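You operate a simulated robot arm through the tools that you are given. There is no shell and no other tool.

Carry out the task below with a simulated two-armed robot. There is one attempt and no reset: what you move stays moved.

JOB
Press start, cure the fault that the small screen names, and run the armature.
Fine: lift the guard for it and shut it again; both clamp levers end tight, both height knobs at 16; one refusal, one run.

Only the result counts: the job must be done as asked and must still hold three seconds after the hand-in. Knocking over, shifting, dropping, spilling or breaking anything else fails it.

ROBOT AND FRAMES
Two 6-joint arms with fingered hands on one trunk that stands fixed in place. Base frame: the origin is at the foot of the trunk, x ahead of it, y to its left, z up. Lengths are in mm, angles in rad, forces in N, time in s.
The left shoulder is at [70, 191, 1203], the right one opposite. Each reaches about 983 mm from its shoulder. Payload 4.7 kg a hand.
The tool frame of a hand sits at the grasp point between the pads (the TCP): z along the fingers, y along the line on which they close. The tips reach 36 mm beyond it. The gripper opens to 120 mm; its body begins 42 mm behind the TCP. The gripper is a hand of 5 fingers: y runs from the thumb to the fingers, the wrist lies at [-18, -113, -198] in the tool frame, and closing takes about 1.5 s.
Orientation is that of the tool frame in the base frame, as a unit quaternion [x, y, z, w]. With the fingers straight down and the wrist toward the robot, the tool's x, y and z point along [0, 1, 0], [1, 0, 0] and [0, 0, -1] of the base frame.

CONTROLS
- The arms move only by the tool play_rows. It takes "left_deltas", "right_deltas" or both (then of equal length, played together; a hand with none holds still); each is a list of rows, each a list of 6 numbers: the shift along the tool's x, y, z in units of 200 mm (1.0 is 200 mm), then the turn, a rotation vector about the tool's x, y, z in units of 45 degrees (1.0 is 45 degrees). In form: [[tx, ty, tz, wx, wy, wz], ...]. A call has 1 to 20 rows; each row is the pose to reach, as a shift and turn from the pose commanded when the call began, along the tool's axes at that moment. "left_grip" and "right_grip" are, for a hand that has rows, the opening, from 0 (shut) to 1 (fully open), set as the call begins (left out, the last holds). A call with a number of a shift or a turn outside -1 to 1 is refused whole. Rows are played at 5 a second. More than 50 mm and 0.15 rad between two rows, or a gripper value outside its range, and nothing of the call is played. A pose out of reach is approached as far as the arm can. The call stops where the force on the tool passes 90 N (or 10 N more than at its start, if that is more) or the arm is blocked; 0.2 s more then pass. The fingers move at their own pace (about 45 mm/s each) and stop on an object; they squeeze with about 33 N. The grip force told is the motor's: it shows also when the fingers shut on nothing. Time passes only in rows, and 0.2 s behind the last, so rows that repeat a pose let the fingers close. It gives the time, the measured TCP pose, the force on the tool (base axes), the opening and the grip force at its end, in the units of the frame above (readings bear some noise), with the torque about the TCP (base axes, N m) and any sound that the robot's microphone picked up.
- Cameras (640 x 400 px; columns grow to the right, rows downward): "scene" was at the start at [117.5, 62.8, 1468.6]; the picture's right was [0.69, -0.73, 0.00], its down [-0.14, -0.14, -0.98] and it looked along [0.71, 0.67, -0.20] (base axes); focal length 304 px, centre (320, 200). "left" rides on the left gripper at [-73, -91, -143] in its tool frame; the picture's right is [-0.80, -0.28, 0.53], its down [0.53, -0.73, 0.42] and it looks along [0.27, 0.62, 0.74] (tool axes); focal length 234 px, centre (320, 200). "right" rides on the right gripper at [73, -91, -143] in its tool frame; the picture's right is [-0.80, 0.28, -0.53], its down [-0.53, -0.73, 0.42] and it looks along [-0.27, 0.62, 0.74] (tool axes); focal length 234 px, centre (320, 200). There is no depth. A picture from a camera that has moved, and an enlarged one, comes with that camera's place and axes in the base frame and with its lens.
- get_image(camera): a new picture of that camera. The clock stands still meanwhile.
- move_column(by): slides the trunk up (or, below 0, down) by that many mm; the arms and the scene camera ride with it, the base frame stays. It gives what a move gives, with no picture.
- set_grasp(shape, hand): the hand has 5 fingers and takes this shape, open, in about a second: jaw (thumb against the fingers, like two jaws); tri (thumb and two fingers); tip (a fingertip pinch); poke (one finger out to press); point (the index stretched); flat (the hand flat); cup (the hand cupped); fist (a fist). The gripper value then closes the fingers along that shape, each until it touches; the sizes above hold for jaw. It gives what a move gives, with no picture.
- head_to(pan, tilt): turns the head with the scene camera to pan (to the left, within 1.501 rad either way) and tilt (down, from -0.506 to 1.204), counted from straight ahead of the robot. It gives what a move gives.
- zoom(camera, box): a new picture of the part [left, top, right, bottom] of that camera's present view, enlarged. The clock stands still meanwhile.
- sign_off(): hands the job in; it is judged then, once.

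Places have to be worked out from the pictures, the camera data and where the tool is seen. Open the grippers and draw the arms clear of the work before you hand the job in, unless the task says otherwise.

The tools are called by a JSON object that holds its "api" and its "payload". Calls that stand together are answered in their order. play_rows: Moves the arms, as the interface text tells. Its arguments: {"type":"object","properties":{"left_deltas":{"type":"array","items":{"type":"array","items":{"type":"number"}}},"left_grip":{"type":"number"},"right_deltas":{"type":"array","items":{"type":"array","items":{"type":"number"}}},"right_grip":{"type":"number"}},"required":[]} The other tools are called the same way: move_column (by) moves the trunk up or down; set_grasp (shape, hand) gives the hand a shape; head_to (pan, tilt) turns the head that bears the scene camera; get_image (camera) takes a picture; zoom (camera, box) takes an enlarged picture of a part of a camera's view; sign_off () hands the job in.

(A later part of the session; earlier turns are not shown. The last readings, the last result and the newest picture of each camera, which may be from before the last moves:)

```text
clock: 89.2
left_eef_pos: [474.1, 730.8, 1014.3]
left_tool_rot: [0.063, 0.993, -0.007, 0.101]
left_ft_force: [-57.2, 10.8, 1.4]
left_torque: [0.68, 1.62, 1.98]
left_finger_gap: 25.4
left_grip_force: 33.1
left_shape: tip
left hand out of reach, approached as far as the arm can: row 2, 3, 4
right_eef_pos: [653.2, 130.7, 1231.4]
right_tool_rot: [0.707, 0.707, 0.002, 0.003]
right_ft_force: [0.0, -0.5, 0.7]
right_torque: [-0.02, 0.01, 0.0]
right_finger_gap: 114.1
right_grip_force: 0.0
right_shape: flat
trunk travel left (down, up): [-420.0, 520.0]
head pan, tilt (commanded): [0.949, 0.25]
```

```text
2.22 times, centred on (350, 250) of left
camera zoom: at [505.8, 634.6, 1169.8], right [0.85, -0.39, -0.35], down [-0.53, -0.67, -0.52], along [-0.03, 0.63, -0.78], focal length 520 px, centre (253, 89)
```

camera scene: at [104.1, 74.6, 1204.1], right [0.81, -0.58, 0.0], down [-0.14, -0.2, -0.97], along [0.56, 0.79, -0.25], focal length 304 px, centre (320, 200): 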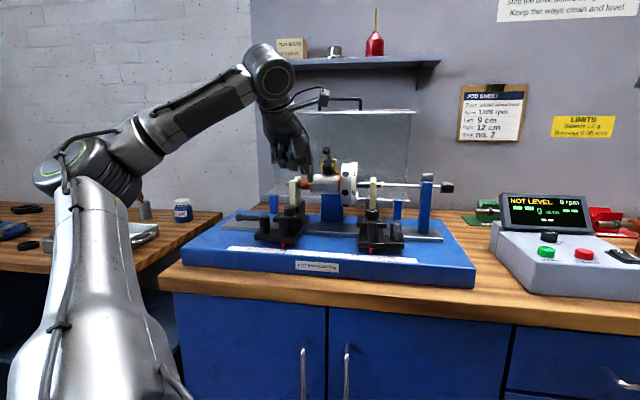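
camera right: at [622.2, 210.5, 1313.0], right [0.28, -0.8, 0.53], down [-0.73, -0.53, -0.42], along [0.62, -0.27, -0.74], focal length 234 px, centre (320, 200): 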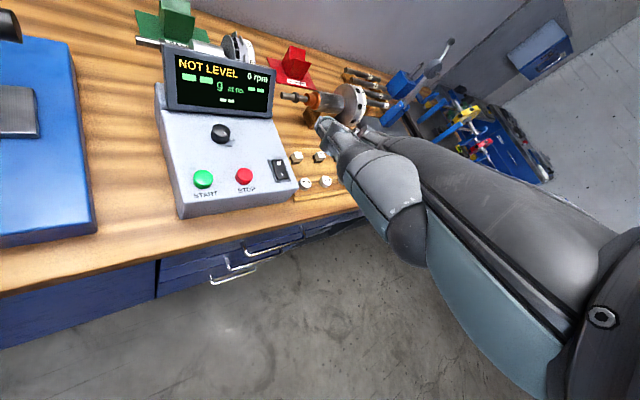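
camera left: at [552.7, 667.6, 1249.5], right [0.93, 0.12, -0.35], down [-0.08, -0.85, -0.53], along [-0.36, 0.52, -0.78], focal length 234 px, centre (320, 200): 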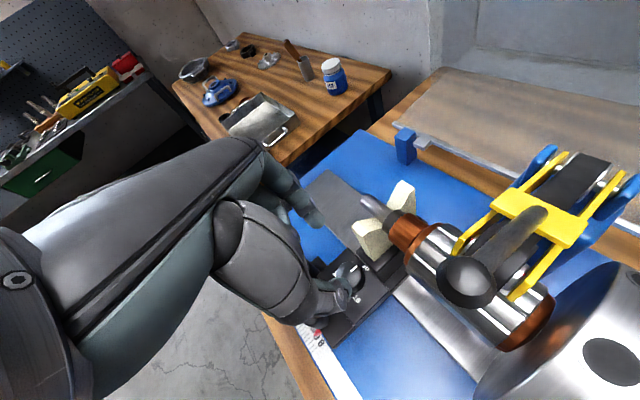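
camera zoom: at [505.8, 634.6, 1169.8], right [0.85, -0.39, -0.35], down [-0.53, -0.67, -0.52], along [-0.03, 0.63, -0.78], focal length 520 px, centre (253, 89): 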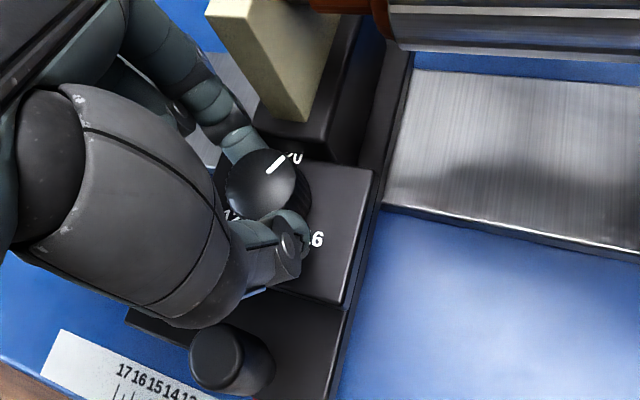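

The arm hit a joint limit and pulled on the knob (57 N). I go straight back to the previous pose.

{"api": "play_rows", "payload": {"left_deltas": [[0, -0.0022, 0, -0.021, 0, -0.098], [0, -0.0045, 0, -0.042, 0, -0.195], [0, -0.0045, 0, -0.042, 0, -0.195]]}}

{"api": "zoom", "payload": {"camera": "left", "box": [260, 160, 440, 340]}}

```text
clock: 90.0
left_eef_pos: [479.2, 728.7, 1013.2]
left_tool_rot: [-0.01, 0.994, 0.0, 0.106]
left_ft_force: [-39.8, 6.9, 4.6]
left_torque: [0.4, 1.1, 1.0]
left_finger_gap: 26.1
left_grip_force: 32.7
left_shape: tip
right_eef_pos: [656.7, 131.2, 1229.8]
right_tool_rot: [0.707, 0.707, 0.001, 0.003]
right_ft_force: [0.0, -0.9, 0.3]
right_torque: [0.02, 0.01, 0.02]
right_finger_gap: 114.3
right_grip_force: 0.1
right_shape: flat
trunk travel left (down, up): [-420.0, 520.0]
head pan, tilt (commanded): [0.949, 0.25]
```

```text
2.22 times, centred on (350, 250) of left
camera zoom: at [522.4, 638.1, 1170.3], right [0.9, -0.26, -0.34], down [-0.42, -0.74, -0.53], along [-0.12, 0.62, -0.78], focal length 520 px, centre (253, 89)
```

zoom: 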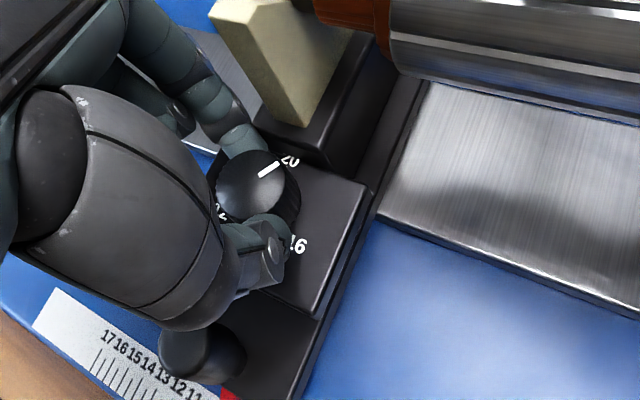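

The hand is still displaced and loads the knob by 40 N. I shift it back to the earlier centre (474.4, 736.3).

{"api": "play_rows", "payload": {"left_deltas": [[0.011, 0.019, -0.0025, 0, 0, 0], [0.0225, 0.0385, -0.005, 0, 0, 0], [0.0225, 0.0385, -0.005, 0, 0, 0]]}}

{"api": "zoom", "payload": {"camera": "left", "box": [260, 160, 440, 340]}}

{"api": "zoom", "payload": {"camera": "scene", "box": [240, 140, 340, 240]}}

```text
clock: 90.8
left_eef_pos: [477.6, 733.9, 1013.3]
left_tool_rot: [-0.008, 0.994, 0.0, 0.106]
left_ft_force: [-19.7, -9.8, 1.8]
left_torque: [-0.52, 0.59, 0.42]
left_finger_gap: 25.9
left_grip_force: 33.5
left_shape: tip
right_eef_pos: [659.1, 128.5, 1227.3]
right_tool_rot: [0.707, 0.708, 0.001, -0.001]
right_ft_force: [-0.4, -0.3, 0.7]
right_torque: [-0.01, -0.04, 0.03]
right_finger_gap: 114.1
right_grip_force: 0.0
right_shape: flat
trunk travel left (down, up): [-420.0, 520.0]
head pan, tilt (commanded): [0.949, 0.25]
```

```text
2.22 times, centred on (350, 250) of left
camera zoom: at [520.5, 643.3, 1170.1], right [0.9, -0.27, -0.34], down [-0.42, -0.74, -0.53], along [-0.11, 0.62, -0.78], focal length 520 px, centre (253, 89)
```

zoom: 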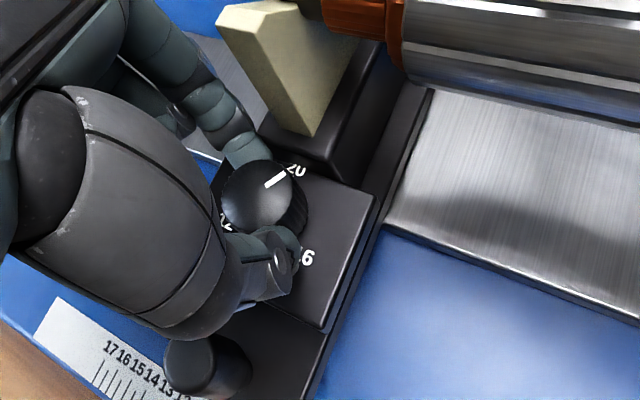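

```text
4.00 times, centred on (290, 190) of scene
camera zoom: at [101.4, 72.9, 1204.4], right [0.81, -0.58, 0.0], down [-0.14, -0.2, -0.97], along [0.57, 0.79, -0.24], focal length 1217 px, centre (440, 240)
```

zoom: 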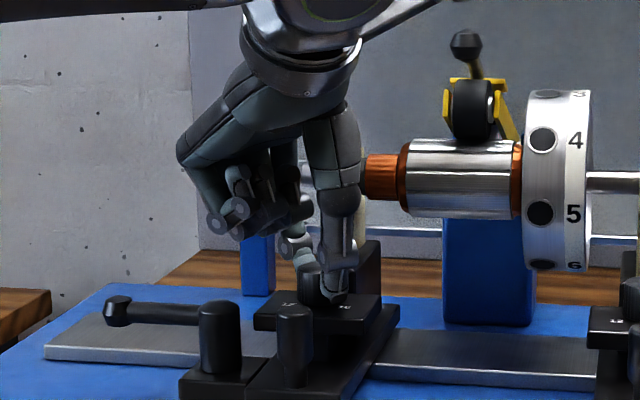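

Some side load remains, so I release the grip by opening slightly here, where the index has room.

{"api": "play_rows", "payload": {"left_deltas": [[0, 0, 0, 0, 0, 0], [0, 0, 0, 0, 0, 0], [0, 0, 0, 0, 0, 0]], "left_grip": 0.32}}

{"api": "zoom", "payload": {"camera": "left", "box": [260, 160, 440, 340]}}

```text
clock: 91.6
left_eef_pos: [478.1, 735.0, 1013.3]
left_tool_rot: [-0.008, 0.994, -0.001, 0.105]
left_ft_force: [-22.6, -7.4, -1.9]
left_torque: [-0.32, 0.59, 0.47]
left_finger_gap: 36.0
left_grip_force: 0.1
left_shape: tip
right_eef_pos: [659.1, 129.6, 1228.4]
right_tool_rot: [0.708, 0.706, 0.001, 0.001]
right_ft_force: [-0.3, -0.4, 0.5]
right_torque: [0.01, 0.02, 0.01]
right_finger_gap: 114.3
right_grip_force: 0.1
right_shape: flat
trunk travel left (down, up): [-420.0, 520.0]
head pan, tilt (commanded): [0.949, 0.25]
```

```text
2.22 times, centred on (350, 250) of left
camera zoom: at [520.6, 643.9, 1169.4], right [0.9, -0.27, -0.34], down [-0.42, -0.74, -0.53], along [-0.12, 0.62, -0.78], focal length 520 px, centre (253, 89)
```

zoom: 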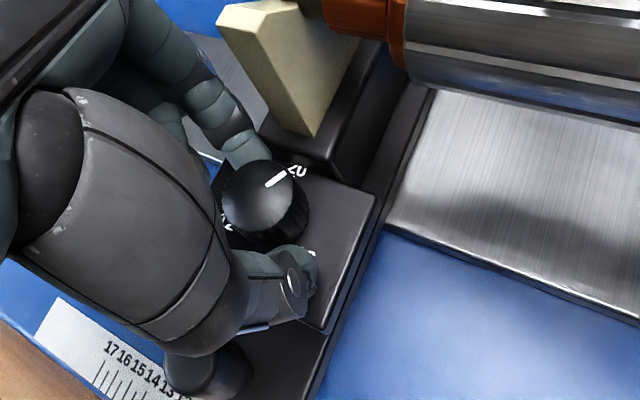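

The fingers are open yet 23 N remains at the index tip, so it touches the dark block's corner; this grip angle is the limit. The knob is at about 32°; I rotate the open hand back for the next grip.

{"api": "play_rows", "payload": {"left_deltas": [[0, -0.002, 0, -0.022, 0, -0.104], [0, -0.004, 0, -0.045, 0, -0.208], [0, -0.007, 0, -0.067, 0, -0.313], [0, -0.009, 0, -0.09, 0, -0.417], [0, -0.0118, 0, -0.112, 0, -0.521], [0, -0.0118, 0, -0.112, 0, -0.521]], "left_grip": 0.4}}

{"api": "zoom", "payload": {"camera": "left", "box": [260, 160, 440, 340]}}

{"api": "zoom", "payload": {"camera": "scene", "box": [240, 140, 340, 240]}}

```text
clock: 93.0
left_eef_pos: [480.2, 733.0, 1011.5]
left_tool_rot: [-0.214, 0.971, 0.022, 0.101]
left_ft_force: [0.1, -0.2, -0.5]
left_torque: [0.02, -0.01, -0.04]
left_finger_gap: 47.4
left_grip_force: 0.1
left_shape: tip
right_eef_pos: [661.1, 131.0, 1225.7]
right_tool_rot: [0.706, 0.708, 0.0, 0.0]
right_ft_force: [0.3, -0.6, 0.0]
right_torque: [0.0, -0.02, -0.01]
right_finger_gap: 114.1
right_grip_force: 0.1
right_shape: flat
trunk travel left (down, up): [-420.0, 520.0]
head pan, tilt (commanded): [0.949, 0.25]
```

```text
2.22 times, centred on (350, 250) of left
camera zoom: at [556.8, 668.1, 1167.8], right [0.93, 0.12, -0.35], down [-0.08, -0.85, -0.53], along [-0.36, 0.52, -0.78], focal length 520 px, centre (253, 89)
```

zoom: 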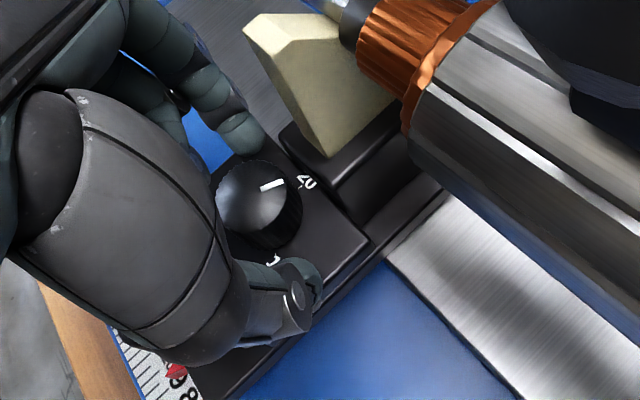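

```text
4.00 times, centred on (290, 190) of scene
camera zoom: at [103.9, 75.2, 1204.0], right [0.81, -0.58, 0.0], down [-0.14, -0.2, -0.97], along [0.56, 0.79, -0.25], focal length 1217 px, centre (440, 240)
```

zoom: 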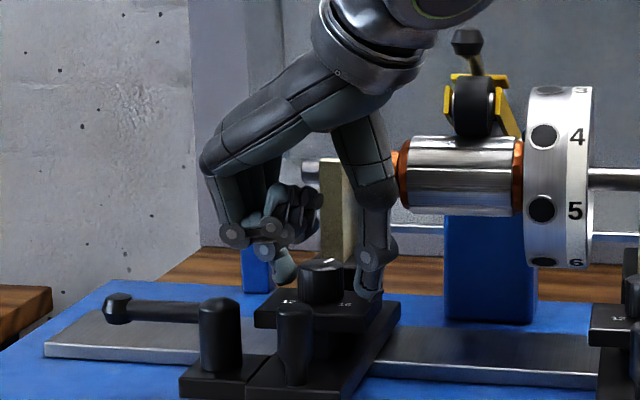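

Free of load, and the knob rests near 19 (about 28°). I recentre the open pinch by 5 mm.

{"api": "play_rows", "payload": {"left_deltas": [[0.01, 0.005, -0.005, 0, 0, 0], [0.021, 0.0105, -0.01, 0, 0, 0], [0.021, 0.0105, -0.01, 0, 0, 0]]}}

{"api": "play_rows", "payload": {"left_deltas": [[0, 0, 0, 0, 0, 0], [0, 0, 0, 0, 0, 0], [0, 0, 0, 0, 0, 0], [0, 0, 0, 0, 0, 0], [0, 0, 0, 0, 0, 0], [0, 0.0015, 0, 0.014, 0, 0.065], [0, 0.003, 0, 0.028, 0, 0.13], [0, 0.0045, 0, 0.042, 0, 0.195], [-0.001, 0.006, 0, 0.056, 0, 0.26], [-0.001, 0.0075, 0, 0.07, 0, 0.326], [-0.0015, 0.009, 0, 0.084, 0, 0.391], [-0.002, 0.0105, 0, 0.098, 0, 0.456], [-0.0025, 0.0115, 0, 0.107, 0, 0.5], [-0.0025, 0.0115, 0, 0.107, 0, 0.5]], "left_grip": 0}}

{"api": "zoom", "payload": {"camera": "left", "box": [260, 160, 440, 340]}}

```text
clock: 93.8
left_eef_pos: [474.7, 732.9, 1012.9]
left_tool_rot: [-0.214, 0.971, 0.023, 0.102]
left_ft_force: [-0.3, -0.2, 0.2]
left_torque: [0.02, 0.01, -0.01]
left_finger_gap: 47.7
left_grip_force: 0.0
left_shape: tip
right_eef_pos: [661.9, 129.2, 1225.0]
right_tool_rot: [0.708, 0.707, 0.0, 0.0]
right_ft_force: [-0.1, -0.4, -0.2]
right_torque: [0.03, 0.0, 0.02]
right_finger_gap: 114.2
right_grip_force: 0.0
right_shape: flat
trunk travel left (down, up): [-420.0, 520.0]
head pan, tilt (commanded): [0.949, 0.25]
```

```text
clock: 96.8
left_eef_pos: [473.4, 735.9, 1012.9]
left_tool_rot: [-0.016, 0.994, 0.001, 0.105]
left_ft_force: [-2.0, -0.6, -5.2]
left_torque: [0.02, 0.11, 0.03]
left_finger_gap: 24.4
left_grip_force: 33.0
left_shape: tip
right_eef_pos: [661.9, 130.3, 1224.3]
right_tool_rot: [0.706, 0.708, 0.0, 0.0]
right_ft_force: [-0.2, 0.0, 0.3]
right_torque: [-0.04, -0.01, -0.01]
right_finger_gap: 114.2
right_grip_force: 0.0
right_shape: flat
trunk travel left (down, up): [-420.0, 520.0]
head pan, tilt (commanded): [0.949, 0.25]
```

```text
2.22 times, centred on (350, 250) of left
camera zoom: at [519.9, 645.8, 1168.9], right [0.9, -0.25, -0.35], down [-0.41, -0.75, -0.52], along [-0.13, 0.62, -0.78], focal length 520 px, centre (253, 89)
```

zoom: 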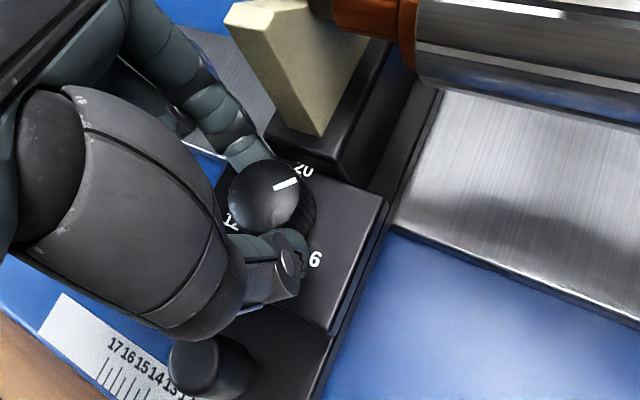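

The knob now points about 53°. I open, turn back 23° and close for the next stroke.

{"api": "play_rows", "payload": {"left_deltas": [[0, 0, 0, 0, 0, 0], [0, 0, 0, 0, 0, 0], [0, -0.0015, 0, -0.014, 0, -0.065], [0, -0.003, 0, -0.028, 0, -0.13], [0, -0.0045, 0, -0.042, 0, -0.195], [0, -0.006, 0, -0.056, 0, -0.26], [-0.001, -0.0075, 0, -0.07, 0, -0.326], [-0.0015, -0.009, 0, -0.084, 0, -0.391], [-0.002, -0.0105, 0, -0.098, 0, -0.456], [-0.0022, -0.0113, 0, -0.107, 0, -0.5], [-0.0022, -0.0113, 0, -0.107, 0, -0.5]], "left_grip": 0.35}}

{"api": "zoom", "payload": {"camera": "left", "box": [260, 160, 440, 340]}}

```text
clock: 99.2
left_eef_pos: [474.7, 732.5, 1013.3]
left_tool_rot: [-0.214, 0.971, 0.022, 0.101]
left_ft_force: [-0.2, -0.9, -0.5]
left_torque: [0.01, 0.02, 0.03]
left_finger_gap: 41.7
left_grip_force: 0.0
left_shape: tip
right_eef_pos: [661.4, 130.1, 1226.0]
right_tool_rot: [0.706, 0.708, 0.0, 0.0]
right_ft_force: [-0.6, -0.1, 0.4]
right_torque: [-0.01, 0.01, -0.02]
right_finger_gap: 114.4
right_grip_force: 0.0
right_shape: flat
trunk travel left (down, up): [-420.0, 520.0]
head pan, tilt (commanded): [0.949, 0.25]
```

```text
2.22 times, centred on (350, 250) of left
camera zoom: at [552.2, 667.3, 1169.5], right [0.93, 0.12, -0.35], down [-0.08, -0.85, -0.53], along [-0.36, 0.52, -0.78], focal length 520 px, centre (253, 89)
```

zoom: 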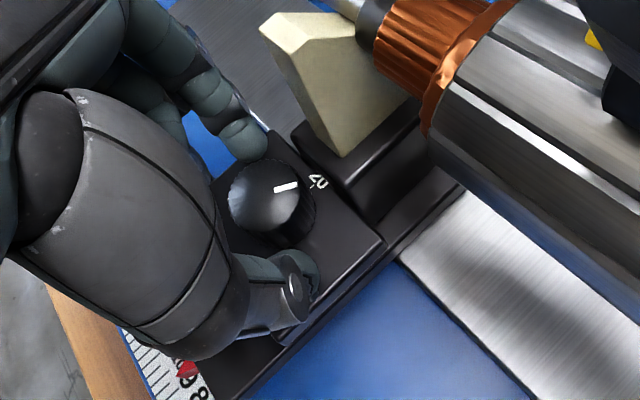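

The pointer reads only about 32° after turning back, so the knob was dragged back. I repeat the stroke, then release and check before turning back.

{"api": "play_rows", "payload": {"left_deltas": [[0, 0, 0, 0, 0, 0], [0, 0, 0, 0, 0, 0], [0, 0, 0, 0, 0, 0], [0, 0, 0, 0, 0, 0], [0, 0, 0, 0, 0, 0], [0, 0.0015, 0, 0.014, 0, 0.065], [0, 0.003, 0, 0.028, 0, 0.13], [0, 0.0045, 0, 0.042, 0, 0.195], [-0.001, 0.006, 0, 0.056, 0, 0.26], [-0.001, 0.0075, 0, 0.07, 0, 0.326], [-0.0015, 0.009, 0, 0.084, 0, 0.391], [-0.002, 0.0105, 0, 0.098, 0, 0.456], [-0.0025, 0.0115, 0, 0.107, 0, 0.5], [-0.0025, 0.0115, 0, 0.107, 0, 0.5]], "left_grip": 0}}

{"api": "zoom", "payload": {"camera": "left", "box": [260, 160, 440, 340]}}

{"api": "play_rows", "payload": {"left_deltas": [[0, 0, 0, 0, 0, 0], [0, 0, 0, 0, 0, 0], [0, 0, 0, 0, 0, 0], [0, 0, 0, 0, 0, 0]], "left_grip": 0.35}}

{"api": "zoom", "payload": {"camera": "left", "box": [260, 160, 440, 340]}}

```text
clock: 102.2
left_eef_pos: [474.8, 735.7, 1011.8]
left_tool_rot: [-0.015, 0.994, 0.001, 0.104]
left_ft_force: [1.5, 0.2, -1.2]
left_torque: [0.03, 0.0, 0.01]
left_finger_gap: 24.3
left_grip_force: 33.0
left_shape: tip
right_eef_pos: [662.6, 129.4, 1225.6]
right_tool_rot: [0.707, 0.707, 0.0, 0.0]
right_ft_force: [0.0, 1.1, -0.3]
right_torque: [0.02, 0.0, 0.0]
right_finger_gap: 114.3
right_grip_force: 0.0
right_shape: flat
trunk travel left (down, up): [-420.0, 520.0]
head pan, tilt (commanded): [0.949, 0.25]
```

```text
2.22 times, centred on (350, 250) of left
camera zoom: at [520.0, 645.4, 1169.1], right [0.9, -0.25, -0.35], down [-0.41, -0.75, -0.53], along [-0.13, 0.62, -0.78], focal length 520 px, centre (253, 89)
```

zoom: 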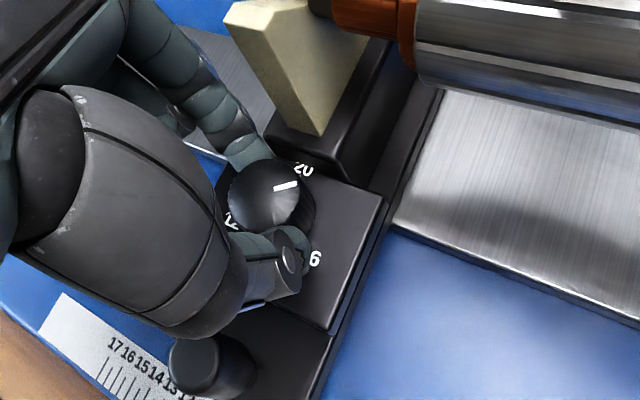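

```text
clock: 103.2
left_eef_pos: [473.6, 733.2, 1013.8]
left_tool_rot: [-0.017, 0.994, 0.002, 0.106]
left_ft_force: [-4.1, -3.7, 0.8]
left_torque: [-0.03, 0.09, 0.08]
left_finger_gap: 40.5
left_grip_force: 0.2
left_shape: tip
right_eef_pos: [660.4, 129.3, 1226.9]
right_tool_rot: [0.707, 0.707, 0.0, 0.0]
right_ft_force: [1.4, -0.5, -0.8]
right_torque: [-0.01, 0.01, 0.01]
right_finger_gap: 114.2
right_grip_force: 0.1
right_shape: flat
trunk travel left (down, up): [-420.0, 520.0]
head pan, tilt (commanded): [0.949, 0.25]
```

```text
2.22 times, centred on (350, 250) of left
camera zoom: at [518.9, 644.8, 1170.1], right [0.9, -0.25, -0.35], down [-0.41, -0.75, -0.53], along [-0.13, 0.62, -0.78], focal length 520 px, centre (253, 89)
```

zoom: 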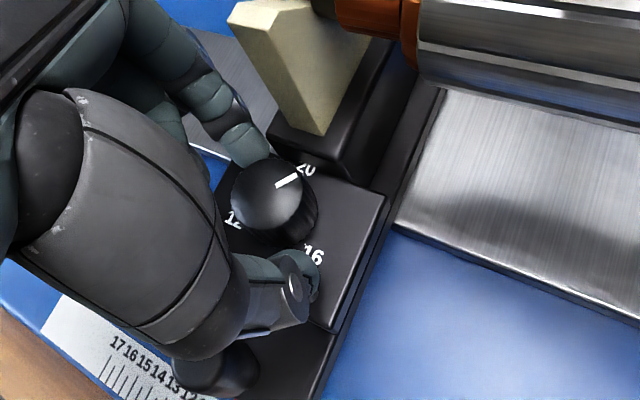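

On release the knob sprang back from about 50° to ~36°, so it has detents about every 30° (one per unit) and each stroke must pass the midpoint firmly. I turn the open hand back further, 31°, for a longer stroke.

{"api": "play_rows", "payload": {"left_deltas": [[0, -0.0015, 0, -0.0145, 0, -0.067], [0, -0.003, 0, -0.029, 0, -0.135], [0, -0.0045, 0, -0.0435, 0, -0.202], [-0.001, -0.006, 0, -0.058, 0, -0.269], [-0.001, -0.0075, 0, -0.0725, 0, -0.336], [-0.0015, -0.009, 0, -0.087, 0, -0.404], [-0.002, -0.0105, 0, -0.1015, 0, -0.471], [-0.003, -0.012, 0, -0.116, 0, -0.538], [-0.0035, -0.0135, 0.001, -0.1305, 0, -0.606], [-0.004, -0.015, 0.001, -0.145, 0, -0.673], [-0.004, -0.015, 0.001, -0.145, 0, -0.673]], "left_grip": 0.38}}

{"api": "zoom", "payload": {"camera": "left", "box": [260, 160, 440, 340]}}

{"api": "zoom", "payload": {"camera": "scene", "box": [230, 90, 390, 240]}}

```text
clock: 105.6
left_eef_pos: [474.6, 733.4, 1013.1]
left_tool_rot: [-0.282, 0.954, 0.03, 0.1]
left_ft_force: [0.8, 0.6, 1.0]
left_torque: [0.0, 0.03, -0.03]
left_finger_gap: 44.9
left_grip_force: 0.1
left_shape: tip
right_eef_pos: [661.8, 129.5, 1226.2]
right_tool_rot: [0.707, 0.707, -0.001, 0.0]
right_ft_force: [0.0, 0.6, -0.2]
right_torque: [-0.03, 0.02, -0.03]
right_finger_gap: 114.1
right_grip_force: 0.0
right_shape: flat
trunk travel left (down, up): [-420.0, 520.0]
head pan, tilt (commanded): [0.949, 0.25]
```

```text
2.22 times, centred on (350, 250) of left
camera zoom: at [560.4, 678.3, 1169.7], right [0.9, 0.25, -0.35], down [0.04, -0.85, -0.53], along [-0.43, 0.46, -0.78], focal length 520 px, centre (253, 89)
```

zoom: 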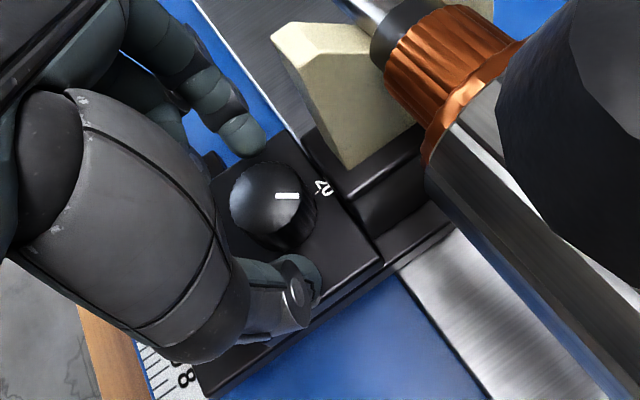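

```text
2.67 times, centred on (310, 165) of scene
camera zoom: at [103.9, 74.8, 1204.1], right [0.81, -0.58, 0.0], down [-0.14, -0.2, -0.97], along [0.56, 0.79, -0.25], focal length 811 px, centre (347, 293)
```

zoom: 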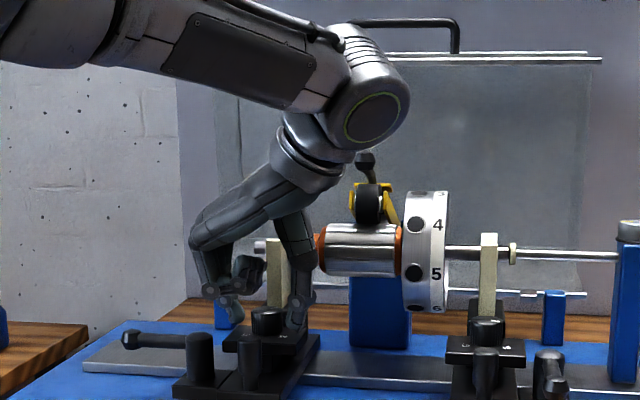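

The hand is at its widest starting angle and the knob rests near 39°. Labels only at 12, 16 and 20 suggest detents there, so passing the 60° midpoint should carry it on; I close and twist 31°.

{"api": "play_rows", "payload": {"left_deltas": [[0, 0, 0, 0, 0, 0], [0, 0, 0, 0, 0, 0], [0, 0, 0, 0, 0, 0], [0, 0, 0, 0, 0, 0], [0, 0, 0, 0, 0, 0], [0, 0.0015, 0, 0.0145, 0, 0.067], [0, 0.003, 0, 0.029, 0, 0.135], [0, 0.0045, 0, 0.0435, 0, 0.202], [-0.001, 0.006, 0, 0.058, 0, 0.269], [-0.001, 0.0075, 0, 0.0725, 0, 0.336], [-0.0015, 0.009, 0, 0.087, 0, 0.404], [-0.002, 0.0105, 0, 0.1015, 0, 0.471], [-0.003, 0.012, 0, 0.116, 0, 0.538], [-0.0035, 0.0135, 0.001, 0.1305, 0, 0.606], [-0.004, 0.015, 0.001, 0.145, 0, 0.673], [-0.004, 0.015, 0.001, 0.145, 0, 0.673]], "left_grip": 0}}

{"api": "zoom", "payload": {"camera": "left", "box": [260, 160, 440, 340]}}

```text
clock: 109.0
left_eef_pos: [473.0, 735.2, 1013.0]
left_tool_rot: [-0.016, 0.994, 0.002, 0.105]
left_ft_force: [0.5, 3.2, 2.9]
left_torque: [0.13, -0.01, 0.07]
left_finger_gap: 24.1
left_grip_force: 32.9
left_shape: tip
right_eef_pos: [661.4, 129.4, 1224.6]
right_tool_rot: [0.707, 0.708, 0.0, 0.0]
right_ft_force: [0.0, 1.0, 0.1]
right_torque: [-0.01, 0.01, -0.08]
right_finger_gap: 114.2
right_grip_force: 0.0
right_shape: flat
trunk travel left (down, up): [-420.0, 520.0]
head pan, tilt (commanded): [0.949, 0.25]
```

```text
2.22 times, centred on (350, 250) of left
camera zoom: at [519.5, 645.4, 1169.2], right [0.9, -0.25, -0.35], down [-0.41, -0.75, -0.53], along [-0.13, 0.62, -0.78], focal length 520 px, centre (253, 89)
```

zoom: 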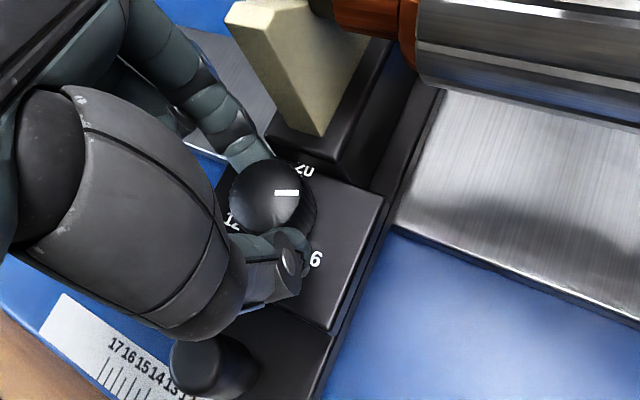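

The pointer now stands at about 72°, past the midpoint. I release and watch where it settles.

{"api": "play_rows", "payload": {"left_deltas": [[0, 0, 0, 0, 0, 0], [0, 0, 0, 0, 0, 0], [0, 0, 0, 0, 0, 0], [0, 0, 0, 0, 0, 0], [0, 0, 0, 0, 0, 0]], "left_grip": 0.35}}

{"api": "zoom", "payload": {"camera": "left", "box": [260, 160, 440, 340]}}

```text
clock: 110.2
left_eef_pos: [474.5, 733.8, 1013.2]
left_tool_rot: [-0.015, 0.994, 0.001, 0.104]
left_ft_force: [-4.4, -4.5, -1.0]
left_torque: [-0.09, 0.12, 0.09]
left_finger_gap: 40.2
left_grip_force: 0.0
left_shape: tip
right_eef_pos: [661.2, 128.0, 1225.6]
right_tool_rot: [0.707, 0.707, 0.0, 0.0]
right_ft_force: [-0.7, 0.6, 0.0]
right_torque: [-0.03, 0.01, -0.01]
right_finger_gap: 114.3
right_grip_force: 0.0
right_shape: flat
trunk travel left (down, up): [-420.0, 520.0]
head pan, tilt (commanded): [0.949, 0.25]
```

```text
2.22 times, centred on (350, 250) of left
camera zoom: at [519.1, 644.7, 1169.4], right [0.9, -0.25, -0.35], down [-0.41, -0.75, -0.53], along [-0.13, 0.62, -0.78], focal length 520 px, centre (253, 89)
```

zoom: 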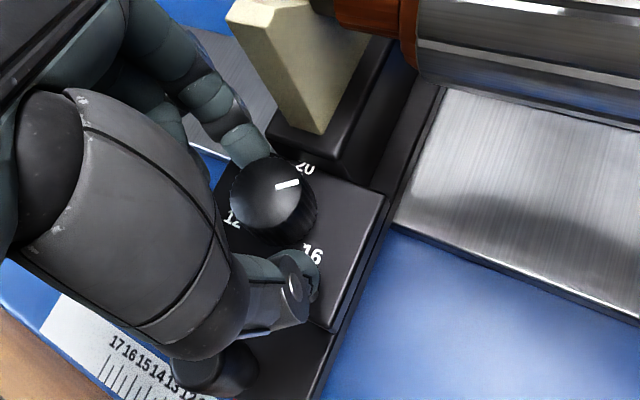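

It settled at about 54°, net progress of some 15°. I turn the open hand back again for the next stroke and check the effect of closing too.

{"api": "play_rows", "payload": {"left_deltas": [[0, -0.0015, 0, -0.0145, 0, -0.067], [0, -0.003, 0, -0.029, 0, -0.135], [0, -0.0045, 0, -0.0435, 0, -0.202], [-0.001, -0.006, 0, -0.058, 0, -0.269], [-0.001, -0.0075, 0, -0.0725, 0, -0.336], [-0.0015, -0.009, 0, -0.087, 0, -0.404], [-0.002, -0.0105, 0, -0.1015, 0, -0.471], [-0.003, -0.012, 0, -0.116, 0, -0.538], [-0.0035, -0.0135, 0.001, -0.1305, 0, -0.606], [-0.004, -0.015, 0.001, -0.145, 0, -0.673], [-0.004, -0.015, 0.001, -0.145, 0, -0.673]], "left_grip": 0.38}}

{"api": "zoom", "payload": {"camera": "left", "box": [280, 190, 380, 290]}}

{"api": "play_rows", "payload": {"left_deltas": [[0, 0, 0, 0, 0, 0], [0, 0, 0, 0, 0, 0], [0, 0, 0, 0, 0, 0], [0, 0, 0, 0, 0, 0], [0, 0, 0, 0, 0, 0]], "left_grip": 0}}

{"api": "zoom", "payload": {"camera": "left", "box": [280, 190, 380, 290]}}

```text
clock: 112.6
left_eef_pos: [475.0, 732.0, 1012.7]
left_tool_rot: [-0.282, 0.954, 0.029, 0.1]
left_ft_force: [-0.4, -0.4, 0.8]
left_torque: [0.03, 0.01, -0.02]
left_finger_gap: 45.4
left_grip_force: 0.1
left_shape: tip
right_eef_pos: [660.6, 130.2, 1226.0]
right_tool_rot: [0.707, 0.707, 0.001, -0.001]
right_ft_force: [-0.6, -0.6, 0.1]
right_torque: [-0.03, 0.0, -0.01]
right_finger_gap: 114.1
right_grip_force: 0.0
right_shape: flat
trunk travel left (down, up): [-420.0, 520.0]
head pan, tilt (commanded): [0.949, 0.25]
```

```text
4.00 times, centred on (330, 240) of left
camera zoom: at [560.6, 677.9, 1169.1], right [0.9, 0.25, -0.35], down [0.04, -0.85, -0.53], along [-0.43, 0.46, -0.78], focal length 937 px, centre (280, 40)
```

zoom: 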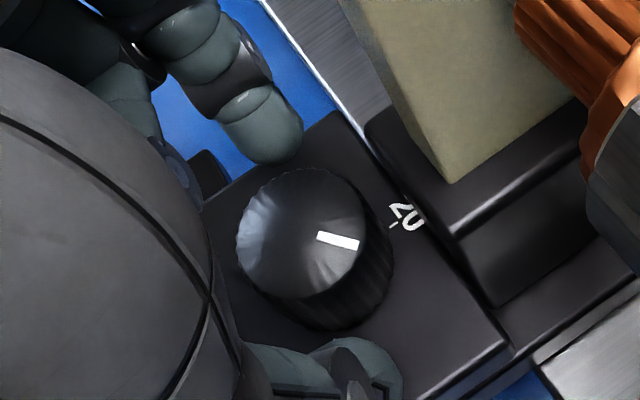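

```text
clock: 113.8
left_eef_pos: [476.4, 732.0, 1013.0]
left_tool_rot: [-0.281, 0.954, 0.03, 0.101]
left_ft_force: [0.1, -0.5, -1.5]
left_torque: [-0.09, 0.01, 0.0]
left_finger_gap: 24.2
left_grip_force: 32.9
left_shape: tip
right_eef_pos: [661.2, 130.0, 1224.7]
right_tool_rot: [0.707, 0.707, -0.001, 0.0]
right_ft_force: [0.1, 0.0, -0.3]
right_torque: [0.02, 0.03, -0.04]
right_finger_gap: 114.1
right_grip_force: 0.0
right_shape: flat
trunk travel left (down, up): [-420.0, 520.0]
head pan, tilt (commanded): [0.949, 0.25]
```

```text
4.00 times, centred on (330, 240) of left
camera zoom: at [560.9, 677.8, 1168.9], right [0.9, 0.25, -0.35], down [0.03, -0.85, -0.53], along [-0.43, 0.46, -0.78], focal length 937 px, centre (280, 40)
```

zoom: 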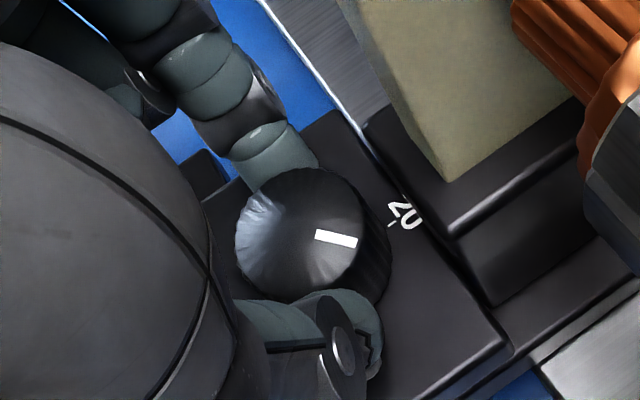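

Closing does not disturb the knob; only the opening does. I make the 31° stroke again, then ease the squeeze gently first to see what happens.

{"api": "play_rows", "payload": {"left_deltas": [[0, 0.0015, 0, 0.0145, 0, 0.067], [0, 0.003, 0, 0.029, 0, 0.135], [0, 0.0045, 0, 0.0435, 0, 0.202], [-0.001, 0.006, 0, 0.058, 0, 0.269], [-0.001, 0.0075, 0, 0.0725, 0, 0.336], [-0.0015, 0.009, 0, 0.087, 0, 0.404], [-0.002, 0.0105, 0, 0.1015, 0, 0.471], [-0.003, 0.012, 0, 0.116, 0, 0.538], [-0.0035, 0.0135, 0.001, 0.1305, 0, 0.606], [-0.004, 0.015, 0.001, 0.145, 0, 0.673], [-0.004, 0.015, 0.001, 0.145, 0, 0.673]]}}

{"api": "zoom", "payload": {"camera": "left", "box": [280, 190, 380, 290]}}

{"api": "play_rows", "payload": {"left_deltas": [[0, 0, 0, 0, 0, 0], [0, 0, 0, 0, 0, 0], [0, 0, 0, 0, 0, 0], [0, 0, 0, 0, 0, 0]], "left_grip": 0.2}}

{"api": "zoom", "payload": {"camera": "left", "box": [280, 190, 380, 290]}}

```text
clock: 116.2
left_eef_pos: [474.4, 734.5, 1012.8]
left_tool_rot: [-0.015, 0.994, 0.001, 0.104]
left_ft_force: [-1.4, 2.1, -0.5]
left_torque: [0.09, 0.04, 0.03]
left_finger_gap: 24.1
left_grip_force: 33.1
left_shape: tip
right_eef_pos: [661.6, 130.7, 1225.6]
right_tool_rot: [0.707, 0.708, 0.0, 0.0]
right_ft_force: [-0.4, 0.0, 0.3]
right_torque: [0.02, 0.01, 0.0]
right_finger_gap: 114.1
right_grip_force: 0.1
right_shape: flat
trunk travel left (down, up): [-420.0, 520.0]
head pan, tilt (commanded): [0.949, 0.25]
```

```text
4.00 times, centred on (330, 240) of left
camera zoom: at [519.9, 645.6, 1168.9], right [0.9, -0.25, -0.35], down [-0.41, -0.75, -0.53], along [-0.13, 0.62, -0.78], focal length 937 px, centre (280, 40)
```

zoom: 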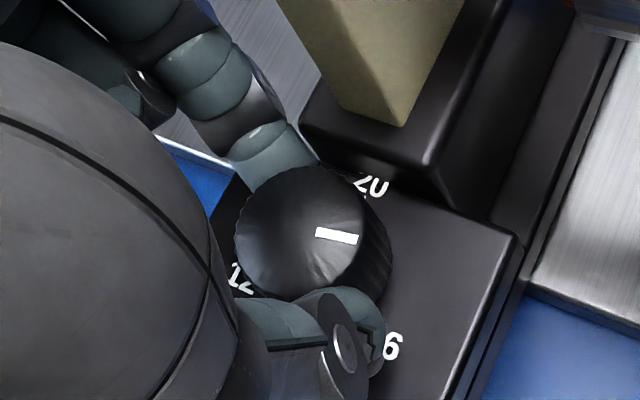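

```text
clock: 117.2
left_eef_pos: [474.8, 734.3, 1014.7]
left_tool_rot: [-0.016, 0.994, 0.002, 0.104]
left_ft_force: [-1.5, 0.1, 1.4]
left_torque: [0.04, 0.0, 0.02]
left_finger_gap: 24.7
left_grip_force: 0.0
left_shape: tip
right_eef_pos: [660.9, 129.4, 1225.2]
right_tool_rot: [0.706, 0.708, 0.001, 0.0]
right_ft_force: [0.8, 0.5, 0.2]
right_torque: [0.01, 0.02, -0.01]
right_finger_gap: 114.2
right_grip_force: 0.1
right_shape: flat
trunk travel left (down, up): [-420.0, 520.0]
head pan, tilt (commanded): [0.949, 0.25]
```

```text
4.00 times, centred on (330, 240) of left
camera zoom: at [519.8, 644.9, 1169.6], right [0.9, -0.25, -0.35], down [-0.41, -0.75, -0.53], along [-0.13, 0.62, -0.78], focal length 937 px, centre (280, 40)
```

zoom: 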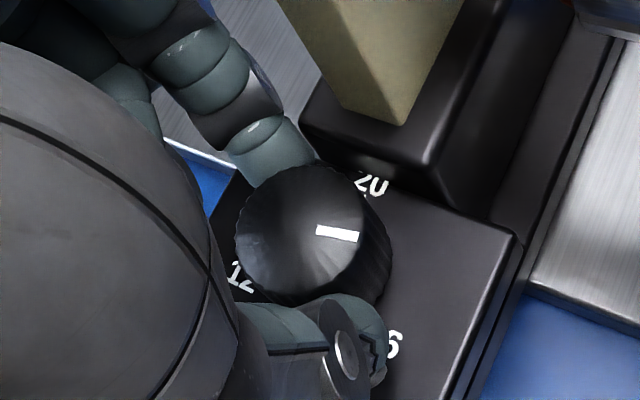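

With the squeeze eased the knob stays at about 82°, so no spring. Now I open slowly in small steps.

{"api": "play_rows", "payload": {"left_deltas": [[0, 0, 0, 0, 0, 0], [0, 0, 0, 0, 0, 0], [0, 0, 0, 0, 0, 0]], "left_grip": 0.23}}

{"api": "zoom", "payload": {"camera": "left", "box": [280, 190, 380, 290]}}

{"api": "play_rows", "payload": {"left_deltas": [[0, 0, 0, 0, 0, 0], [0, 0, 0, 0, 0, 0], [0, 0, 0, 0, 0, 0]], "left_grip": 0.27}}

{"api": "zoom", "payload": {"camera": "left", "box": [280, 190, 380, 290]}}

```text
clock: 118.0
left_eef_pos: [473.7, 735.0, 1012.4]
left_tool_rot: [-0.016, 0.994, 0.002, 0.105]
left_ft_force: [-2.0, -0.5, 0.3]
left_torque: [0.0, 0.08, 0.0]
left_finger_gap: 27.6
left_grip_force: 0.0
left_shape: tip
right_eef_pos: [661.4, 130.5, 1226.0]
right_tool_rot: [0.707, 0.707, 0.0, 0.0]
right_ft_force: [0.3, 0.0, -0.9]
right_torque: [0.0, 0.01, 0.0]
right_finger_gap: 114.2
right_grip_force: 0.1
right_shape: flat
trunk travel left (down, up): [-420.0, 520.0]
head pan, tilt (commanded): [0.949, 0.25]
```

```text
4.00 times, centred on (330, 240) of left
camera zoom: at [519.6, 645.1, 1169.5], right [0.9, -0.25, -0.35], down [-0.41, -0.75, -0.53], along [-0.13, 0.62, -0.78], focal length 937 px, centre (280, 40)
```

zoom: 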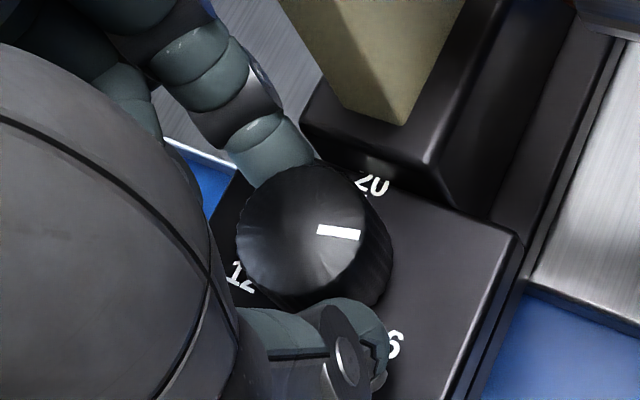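

```text
clock: 118.8
left_eef_pos: [473.2, 733.8, 1012.8]
left_tool_rot: [-0.016, 0.994, 0.001, 0.105]
left_ft_force: [-3.4, -2.0, -0.2]
left_torque: [-0.02, 0.04, 0.05]
left_finger_gap: 31.4
left_grip_force: 0.0
left_shape: tip
right_eef_pos: [661.1, 129.7, 1224.9]
right_tool_rot: [0.707, 0.707, 0.0, 0.0]
right_ft_force: [0.4, -0.5, 0.8]
right_torque: [0.03, 0.01, -0.03]
right_finger_gap: 114.3
right_grip_force: 0.1
right_shape: flat
trunk travel left (down, up): [-420.0, 520.0]
head pan, tilt (commanded): [0.949, 0.25]
```

```text
4.00 times, centred on (330, 240) of left
camera zoom: at [519.5, 645.0, 1169.5], right [0.9, -0.25, -0.35], down [-0.41, -0.75, -0.53], along [-0.13, 0.62, -0.78], focal length 937 px, centre (280, 40)
```

zoom: 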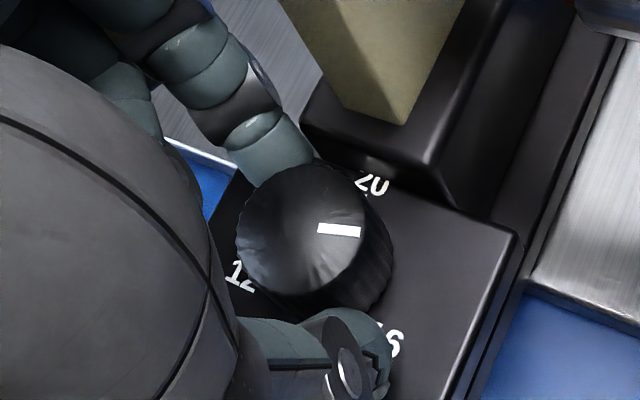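

Opening slowly leaves the knob at about 81°. I open a bit more in the same way, then turn back.

{"api": "play_rows", "payload": {"left_deltas": [[0, 0, 0, 0, 0, 0], [0, 0, 0, 0, 0, 0], [0, 0, 0, 0, 0, 0]], "left_grip": 0.31}}

{"api": "play_rows", "payload": {"left_deltas": [[0, -0.0015, 0, -0.0145, 0, -0.067], [0, -0.003, 0, -0.029, 0, -0.135], [0, -0.0045, 0, -0.0435, 0, -0.202], [-0.001, -0.006, 0, -0.058, 0, -0.269], [-0.001, -0.0075, 0, -0.0725, 0, -0.336], [-0.0015, -0.009, 0, -0.087, 0, -0.404], [-0.002, -0.0105, 0, -0.1015, 0, -0.471], [-0.003, -0.012, 0, -0.116, 0, -0.538], [-0.0035, -0.0135, 0.001, -0.1305, 0, -0.606], [-0.004, -0.015, 0.001, -0.145, 0, -0.673], [-0.004, -0.015, 0.001, -0.145, 0, -0.673]], "left_grip": 0.35}}

{"api": "zoom", "payload": {"camera": "left", "box": [280, 190, 380, 290]}}

```text
clock: 119.6
left_eef_pos: [474.2, 734.7, 1013.2]
left_tool_rot: [-0.015, 0.994, 0.002, 0.106]
left_ft_force: [-3.3, -3.3, -0.1]
left_torque: [-0.07, 0.1, 0.08]
left_finger_gap: 35.5
left_grip_force: 0.0
left_shape: tip
right_eef_pos: [660.5, 129.9, 1225.2]
right_tool_rot: [0.707, 0.707, 0.0, 0.0]
right_ft_force: [-0.8, 0.1, 0.4]
right_torque: [-0.03, -0.03, -0.01]
right_finger_gap: 114.4
right_grip_force: 0.0
right_shape: flat
trunk travel left (down, up): [-420.0, 520.0]
head pan, tilt (commanded): [0.949, 0.25]
```

```text
clock: 122.0
left_eef_pos: [474.9, 731.0, 1011.3]
left_tool_rot: [-0.282, 0.954, 0.03, 0.1]
left_ft_force: [0.3, -0.3, 0.3]
left_torque: [-0.01, 0.02, -0.02]
left_finger_gap: 41.8
left_grip_force: 0.1
left_shape: tip
right_eef_pos: [661.5, 130.8, 1226.2]
right_tool_rot: [0.707, 0.707, 0.001, 0.0]
right_ft_force: [-0.7, 0.6, 0.0]
right_torque: [-0.02, 0.0, -0.04]
right_finger_gap: 114.0
right_grip_force: 0.1
right_shape: flat
trunk travel left (down, up): [-420.0, 520.0]
head pan, tilt (commanded): [0.949, 0.25]
```

```text
4.00 times, centred on (330, 240) of left
camera zoom: at [560.7, 677.8, 1168.6], right [0.9, 0.25, -0.35], down [0.04, -0.85, -0.53], along [-0.43, 0.46, -0.78], focal length 937 px, centre (280, 40)
```

zoom: 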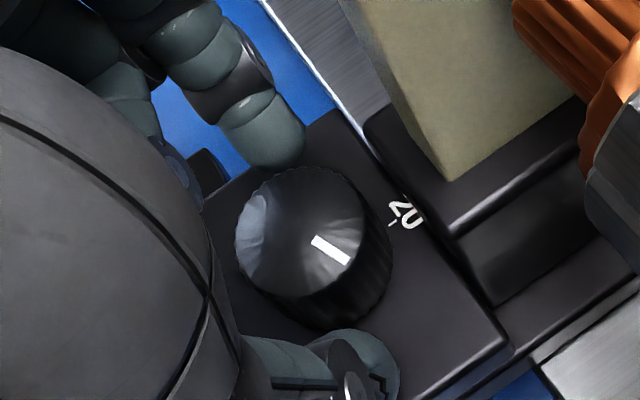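

The knob now rests near 71°. Next stroke: close and twist 31° again, then ease open slowly.

{"api": "play_rows", "payload": {"left_deltas": [[0, 0, 0, 0, 0, 0], [0, 0, 0, 0, 0, 0], [0, 0, 0, 0, 0, 0], [0, 0, 0, 0, 0, 0], [0, 0, 0, 0, 0, 0], [0, 0.0015, 0, 0.0145, 0, 0.067], [0, 0.003, 0, 0.029, 0, 0.135], [0, 0.0045, 0, 0.0435, 0, 0.202], [-0.001, 0.006, 0, 0.058, 0, 0.269], [-0.001, 0.0075, 0, 0.0725, 0, 0.336], [-0.0015, 0.009, 0, 0.087, 0, 0.404], [-0.002, 0.0105, 0, 0.1015, 0, 0.471], [-0.003, 0.012, 0, 0.116, 0, 0.538], [-0.0035, 0.0135, 0.001, 0.1305, 0, 0.606], [-0.004, 0.015, 0.001, 0.145, 0, 0.673], [-0.004, 0.015, 0.001, 0.145, 0, 0.673]], "left_grip": 0}}

{"api": "play_rows", "payload": {"left_deltas": [[0, 0, 0, 0, 0, 0], [0, 0, 0, 0, 0, 0], [0, 0, 0, 0, 0, 0]], "left_grip": 0.2}}

{"api": "zoom", "payload": {"camera": "left", "box": [280, 190, 380, 290]}}

{"api": "play_rows", "payload": {"left_deltas": [[0, 0, 0, 0, 0, 0], [0, 0, 0, 0, 0, 0], [0, 0, 0, 0, 0, 0]], "left_grip": 0.25}}

{"api": "play_rows", "payload": {"left_deltas": [[0, 0, 0, 0, 0, 0], [0, 0, 0, 0, 0, 0], [0, 0, 0, 0, 0, 0]], "left_grip": 0.3}}

{"api": "zoom", "payload": {"camera": "left", "box": [280, 190, 380, 290]}}

```text
clock: 125.4
left_eef_pos: [473.7, 735.1, 1011.9]
left_tool_rot: [-0.016, 0.994, 0.0, 0.104]
left_ft_force: [-0.2, 0.0, -5.7]
left_torque: [0.06, 0.06, 0.03]
left_finger_gap: 23.9
left_grip_force: 33.7
left_shape: tip
right_eef_pos: [662.4, 129.6, 1225.9]
right_tool_rot: [0.708, 0.706, 0.0, -0.001]
right_ft_force: [0.5, 0.5, 0.2]
right_torque: [-0.02, -0.01, 0.05]
right_finger_gap: 114.3
right_grip_force: 0.0
right_shape: flat
trunk travel left (down, up): [-420.0, 520.0]
head pan, tilt (commanded): [0.949, 0.25]
```

```text
clock: 126.2
left_eef_pos: [473.5, 734.5, 1013.3]
left_tool_rot: [-0.017, 0.994, 0.001, 0.106]
left_ft_force: [0.1, -0.1, -0.1]
left_torque: [0.04, -0.01, 0.03]
left_finger_gap: 24.2
left_grip_force: 0.0
left_shape: tip
right_eef_pos: [661.4, 129.4, 1226.2]
right_tool_rot: [0.707, 0.707, 0.0, 0.0]
right_ft_force: [-0.9, -0.5, 0.3]
right_torque: [-0.01, 0.0, 0.01]
right_finger_gap: 114.3
right_grip_force: 0.1
right_shape: flat
trunk travel left (down, up): [-420.0, 520.0]
head pan, tilt (commanded): [0.949, 0.25]
```

```text
4.00 times, centred on (330, 240) of left
camera zoom: at [519.7, 645.0, 1169.8], right [0.9, -0.25, -0.35], down [-0.41, -0.75, -0.53], along [-0.13, 0.62, -0.78], focal length 937 px, centre (280, 40)
```

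zoom: 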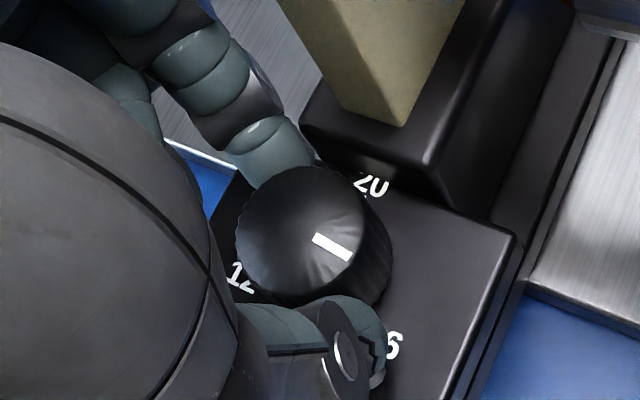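

```text
clock: 127.0
left_eef_pos: [474.2, 734.2, 1013.1]
left_tool_rot: [-0.016, 0.994, 0.002, 0.105]
left_ft_force: [-1.4, -0.2, 0.8]
left_torque: [0.03, 0.01, 0.04]
left_finger_gap: 29.6
left_grip_force: 0.1
left_shape: tip
right_eef_pos: [660.9, 129.6, 1226.7]
right_tool_rot: [0.707, 0.707, 0.0, 0.0]
right_ft_force: [-0.2, 0.2, -0.2]
right_torque: [0.02, 0.04, -0.01]
right_finger_gap: 114.3
right_grip_force: 0.0
right_shape: flat
trunk travel left (down, up): [-420.0, 520.0]
head pan, tilt (commanded): [0.949, 0.25]
```

```text
clock: 127.8
left_eef_pos: [474.3, 735.0, 1014.7]
left_tool_rot: [-0.016, 0.994, 0.002, 0.104]
left_ft_force: [-3.1, -2.2, -0.1]
left_torque: [-0.12, 0.07, 0.07]
left_finger_gap: 34.6
left_grip_force: 0.1
left_shape: tip
right_eef_pos: [660.6, 128.8, 1227.4]
right_tool_rot: [0.707, 0.707, 0.0, 0.0]
right_ft_force: [0.2, 0.0, -0.1]
right_torque: [-0.04, -0.01, 0.0]
right_finger_gap: 114.2
right_grip_force: 0.1
right_shape: flat
trunk travel left (down, up): [-420.0, 520.0]
head pan, tilt (commanded): [0.949, 0.25]
```

```text
4.00 times, centred on (330, 240) of left
camera zoom: at [519.5, 644.7, 1169.7], right [0.9, -0.25, -0.35], down [-0.41, -0.75, -0.53], along [-0.13, 0.62, -0.78], focal length 937 px, centre (280, 40)
```

zoom: 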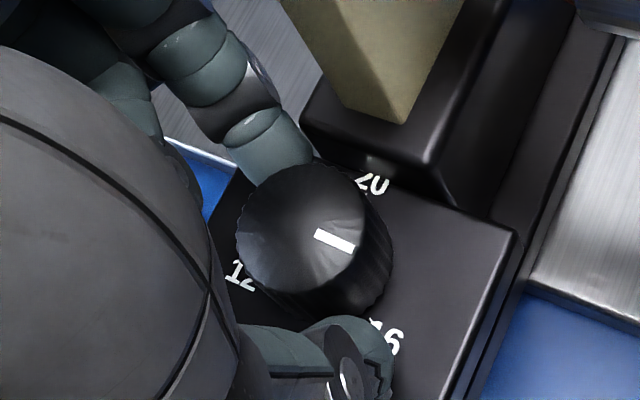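

The knob reached about 100° and was dragged back a little to 93° while opening near the block. I turn the hand back again.

{"api": "play_rows", "payload": {"left_deltas": [[0, -0.0015, 0, -0.0145, 0, -0.067], [0, -0.003, 0, -0.029, 0, -0.135], [0, -0.0045, 0, -0.0435, 0, -0.202], [-0.001, -0.006, 0, -0.058, 0, -0.269], [-0.001, -0.0075, 0, -0.0725, 0, -0.336], [-0.0015, -0.009, 0, -0.087, 0, -0.404], [-0.002, -0.0105, 0, -0.1015, 0, -0.471], [-0.003, -0.012, 0, -0.116, 0, -0.538], [-0.0035, -0.0135, 0.001, -0.1305, 0, -0.606], [-0.004, -0.015, 0.001, -0.145, 0, -0.673], [-0.004, -0.015, 0.001, -0.145, 0, -0.673]], "left_grip": 0.38}}

{"api": "zoom", "payload": {"camera": "left", "box": [280, 190, 380, 290]}}

```text
clock: 130.2
left_eef_pos: [474.7, 731.5, 1013.2]
left_tool_rot: [-0.281, 0.954, 0.029, 0.1]
left_ft_force: [-0.2, -1.2, 0.7]
left_torque: [0.03, 0.01, 0.01]
left_finger_gap: 45.1
left_grip_force: 0.1
left_shape: tip
right_eef_pos: [661.1, 130.0, 1225.6]
right_tool_rot: [0.707, 0.707, 0.001, 0.0]
right_ft_force: [-0.8, 0.2, -0.5]
right_torque: [-0.01, 0.01, 0.03]
right_finger_gap: 114.2
right_grip_force: 0.0
right_shape: flat
trunk travel left (down, up): [-420.0, 520.0]
head pan, tilt (commanded): [0.949, 0.25]
```

```text
4.00 times, centred on (330, 240) of left
camera zoom: at [560.8, 677.7, 1169.3], right [0.9, 0.25, -0.35], down [0.04, -0.85, -0.53], along [-0.43, 0.46, -0.78], focal length 937 px, centre (280, 40)
```

zoom: 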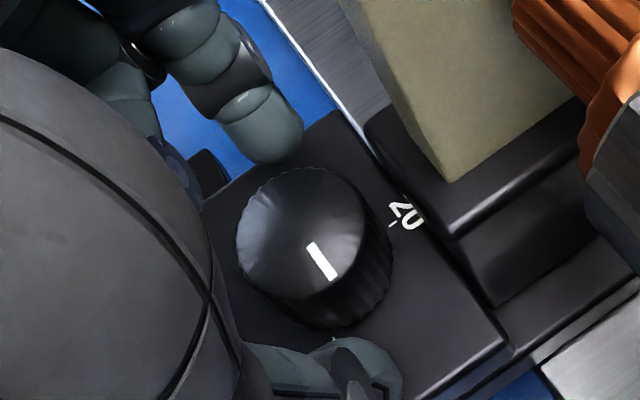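

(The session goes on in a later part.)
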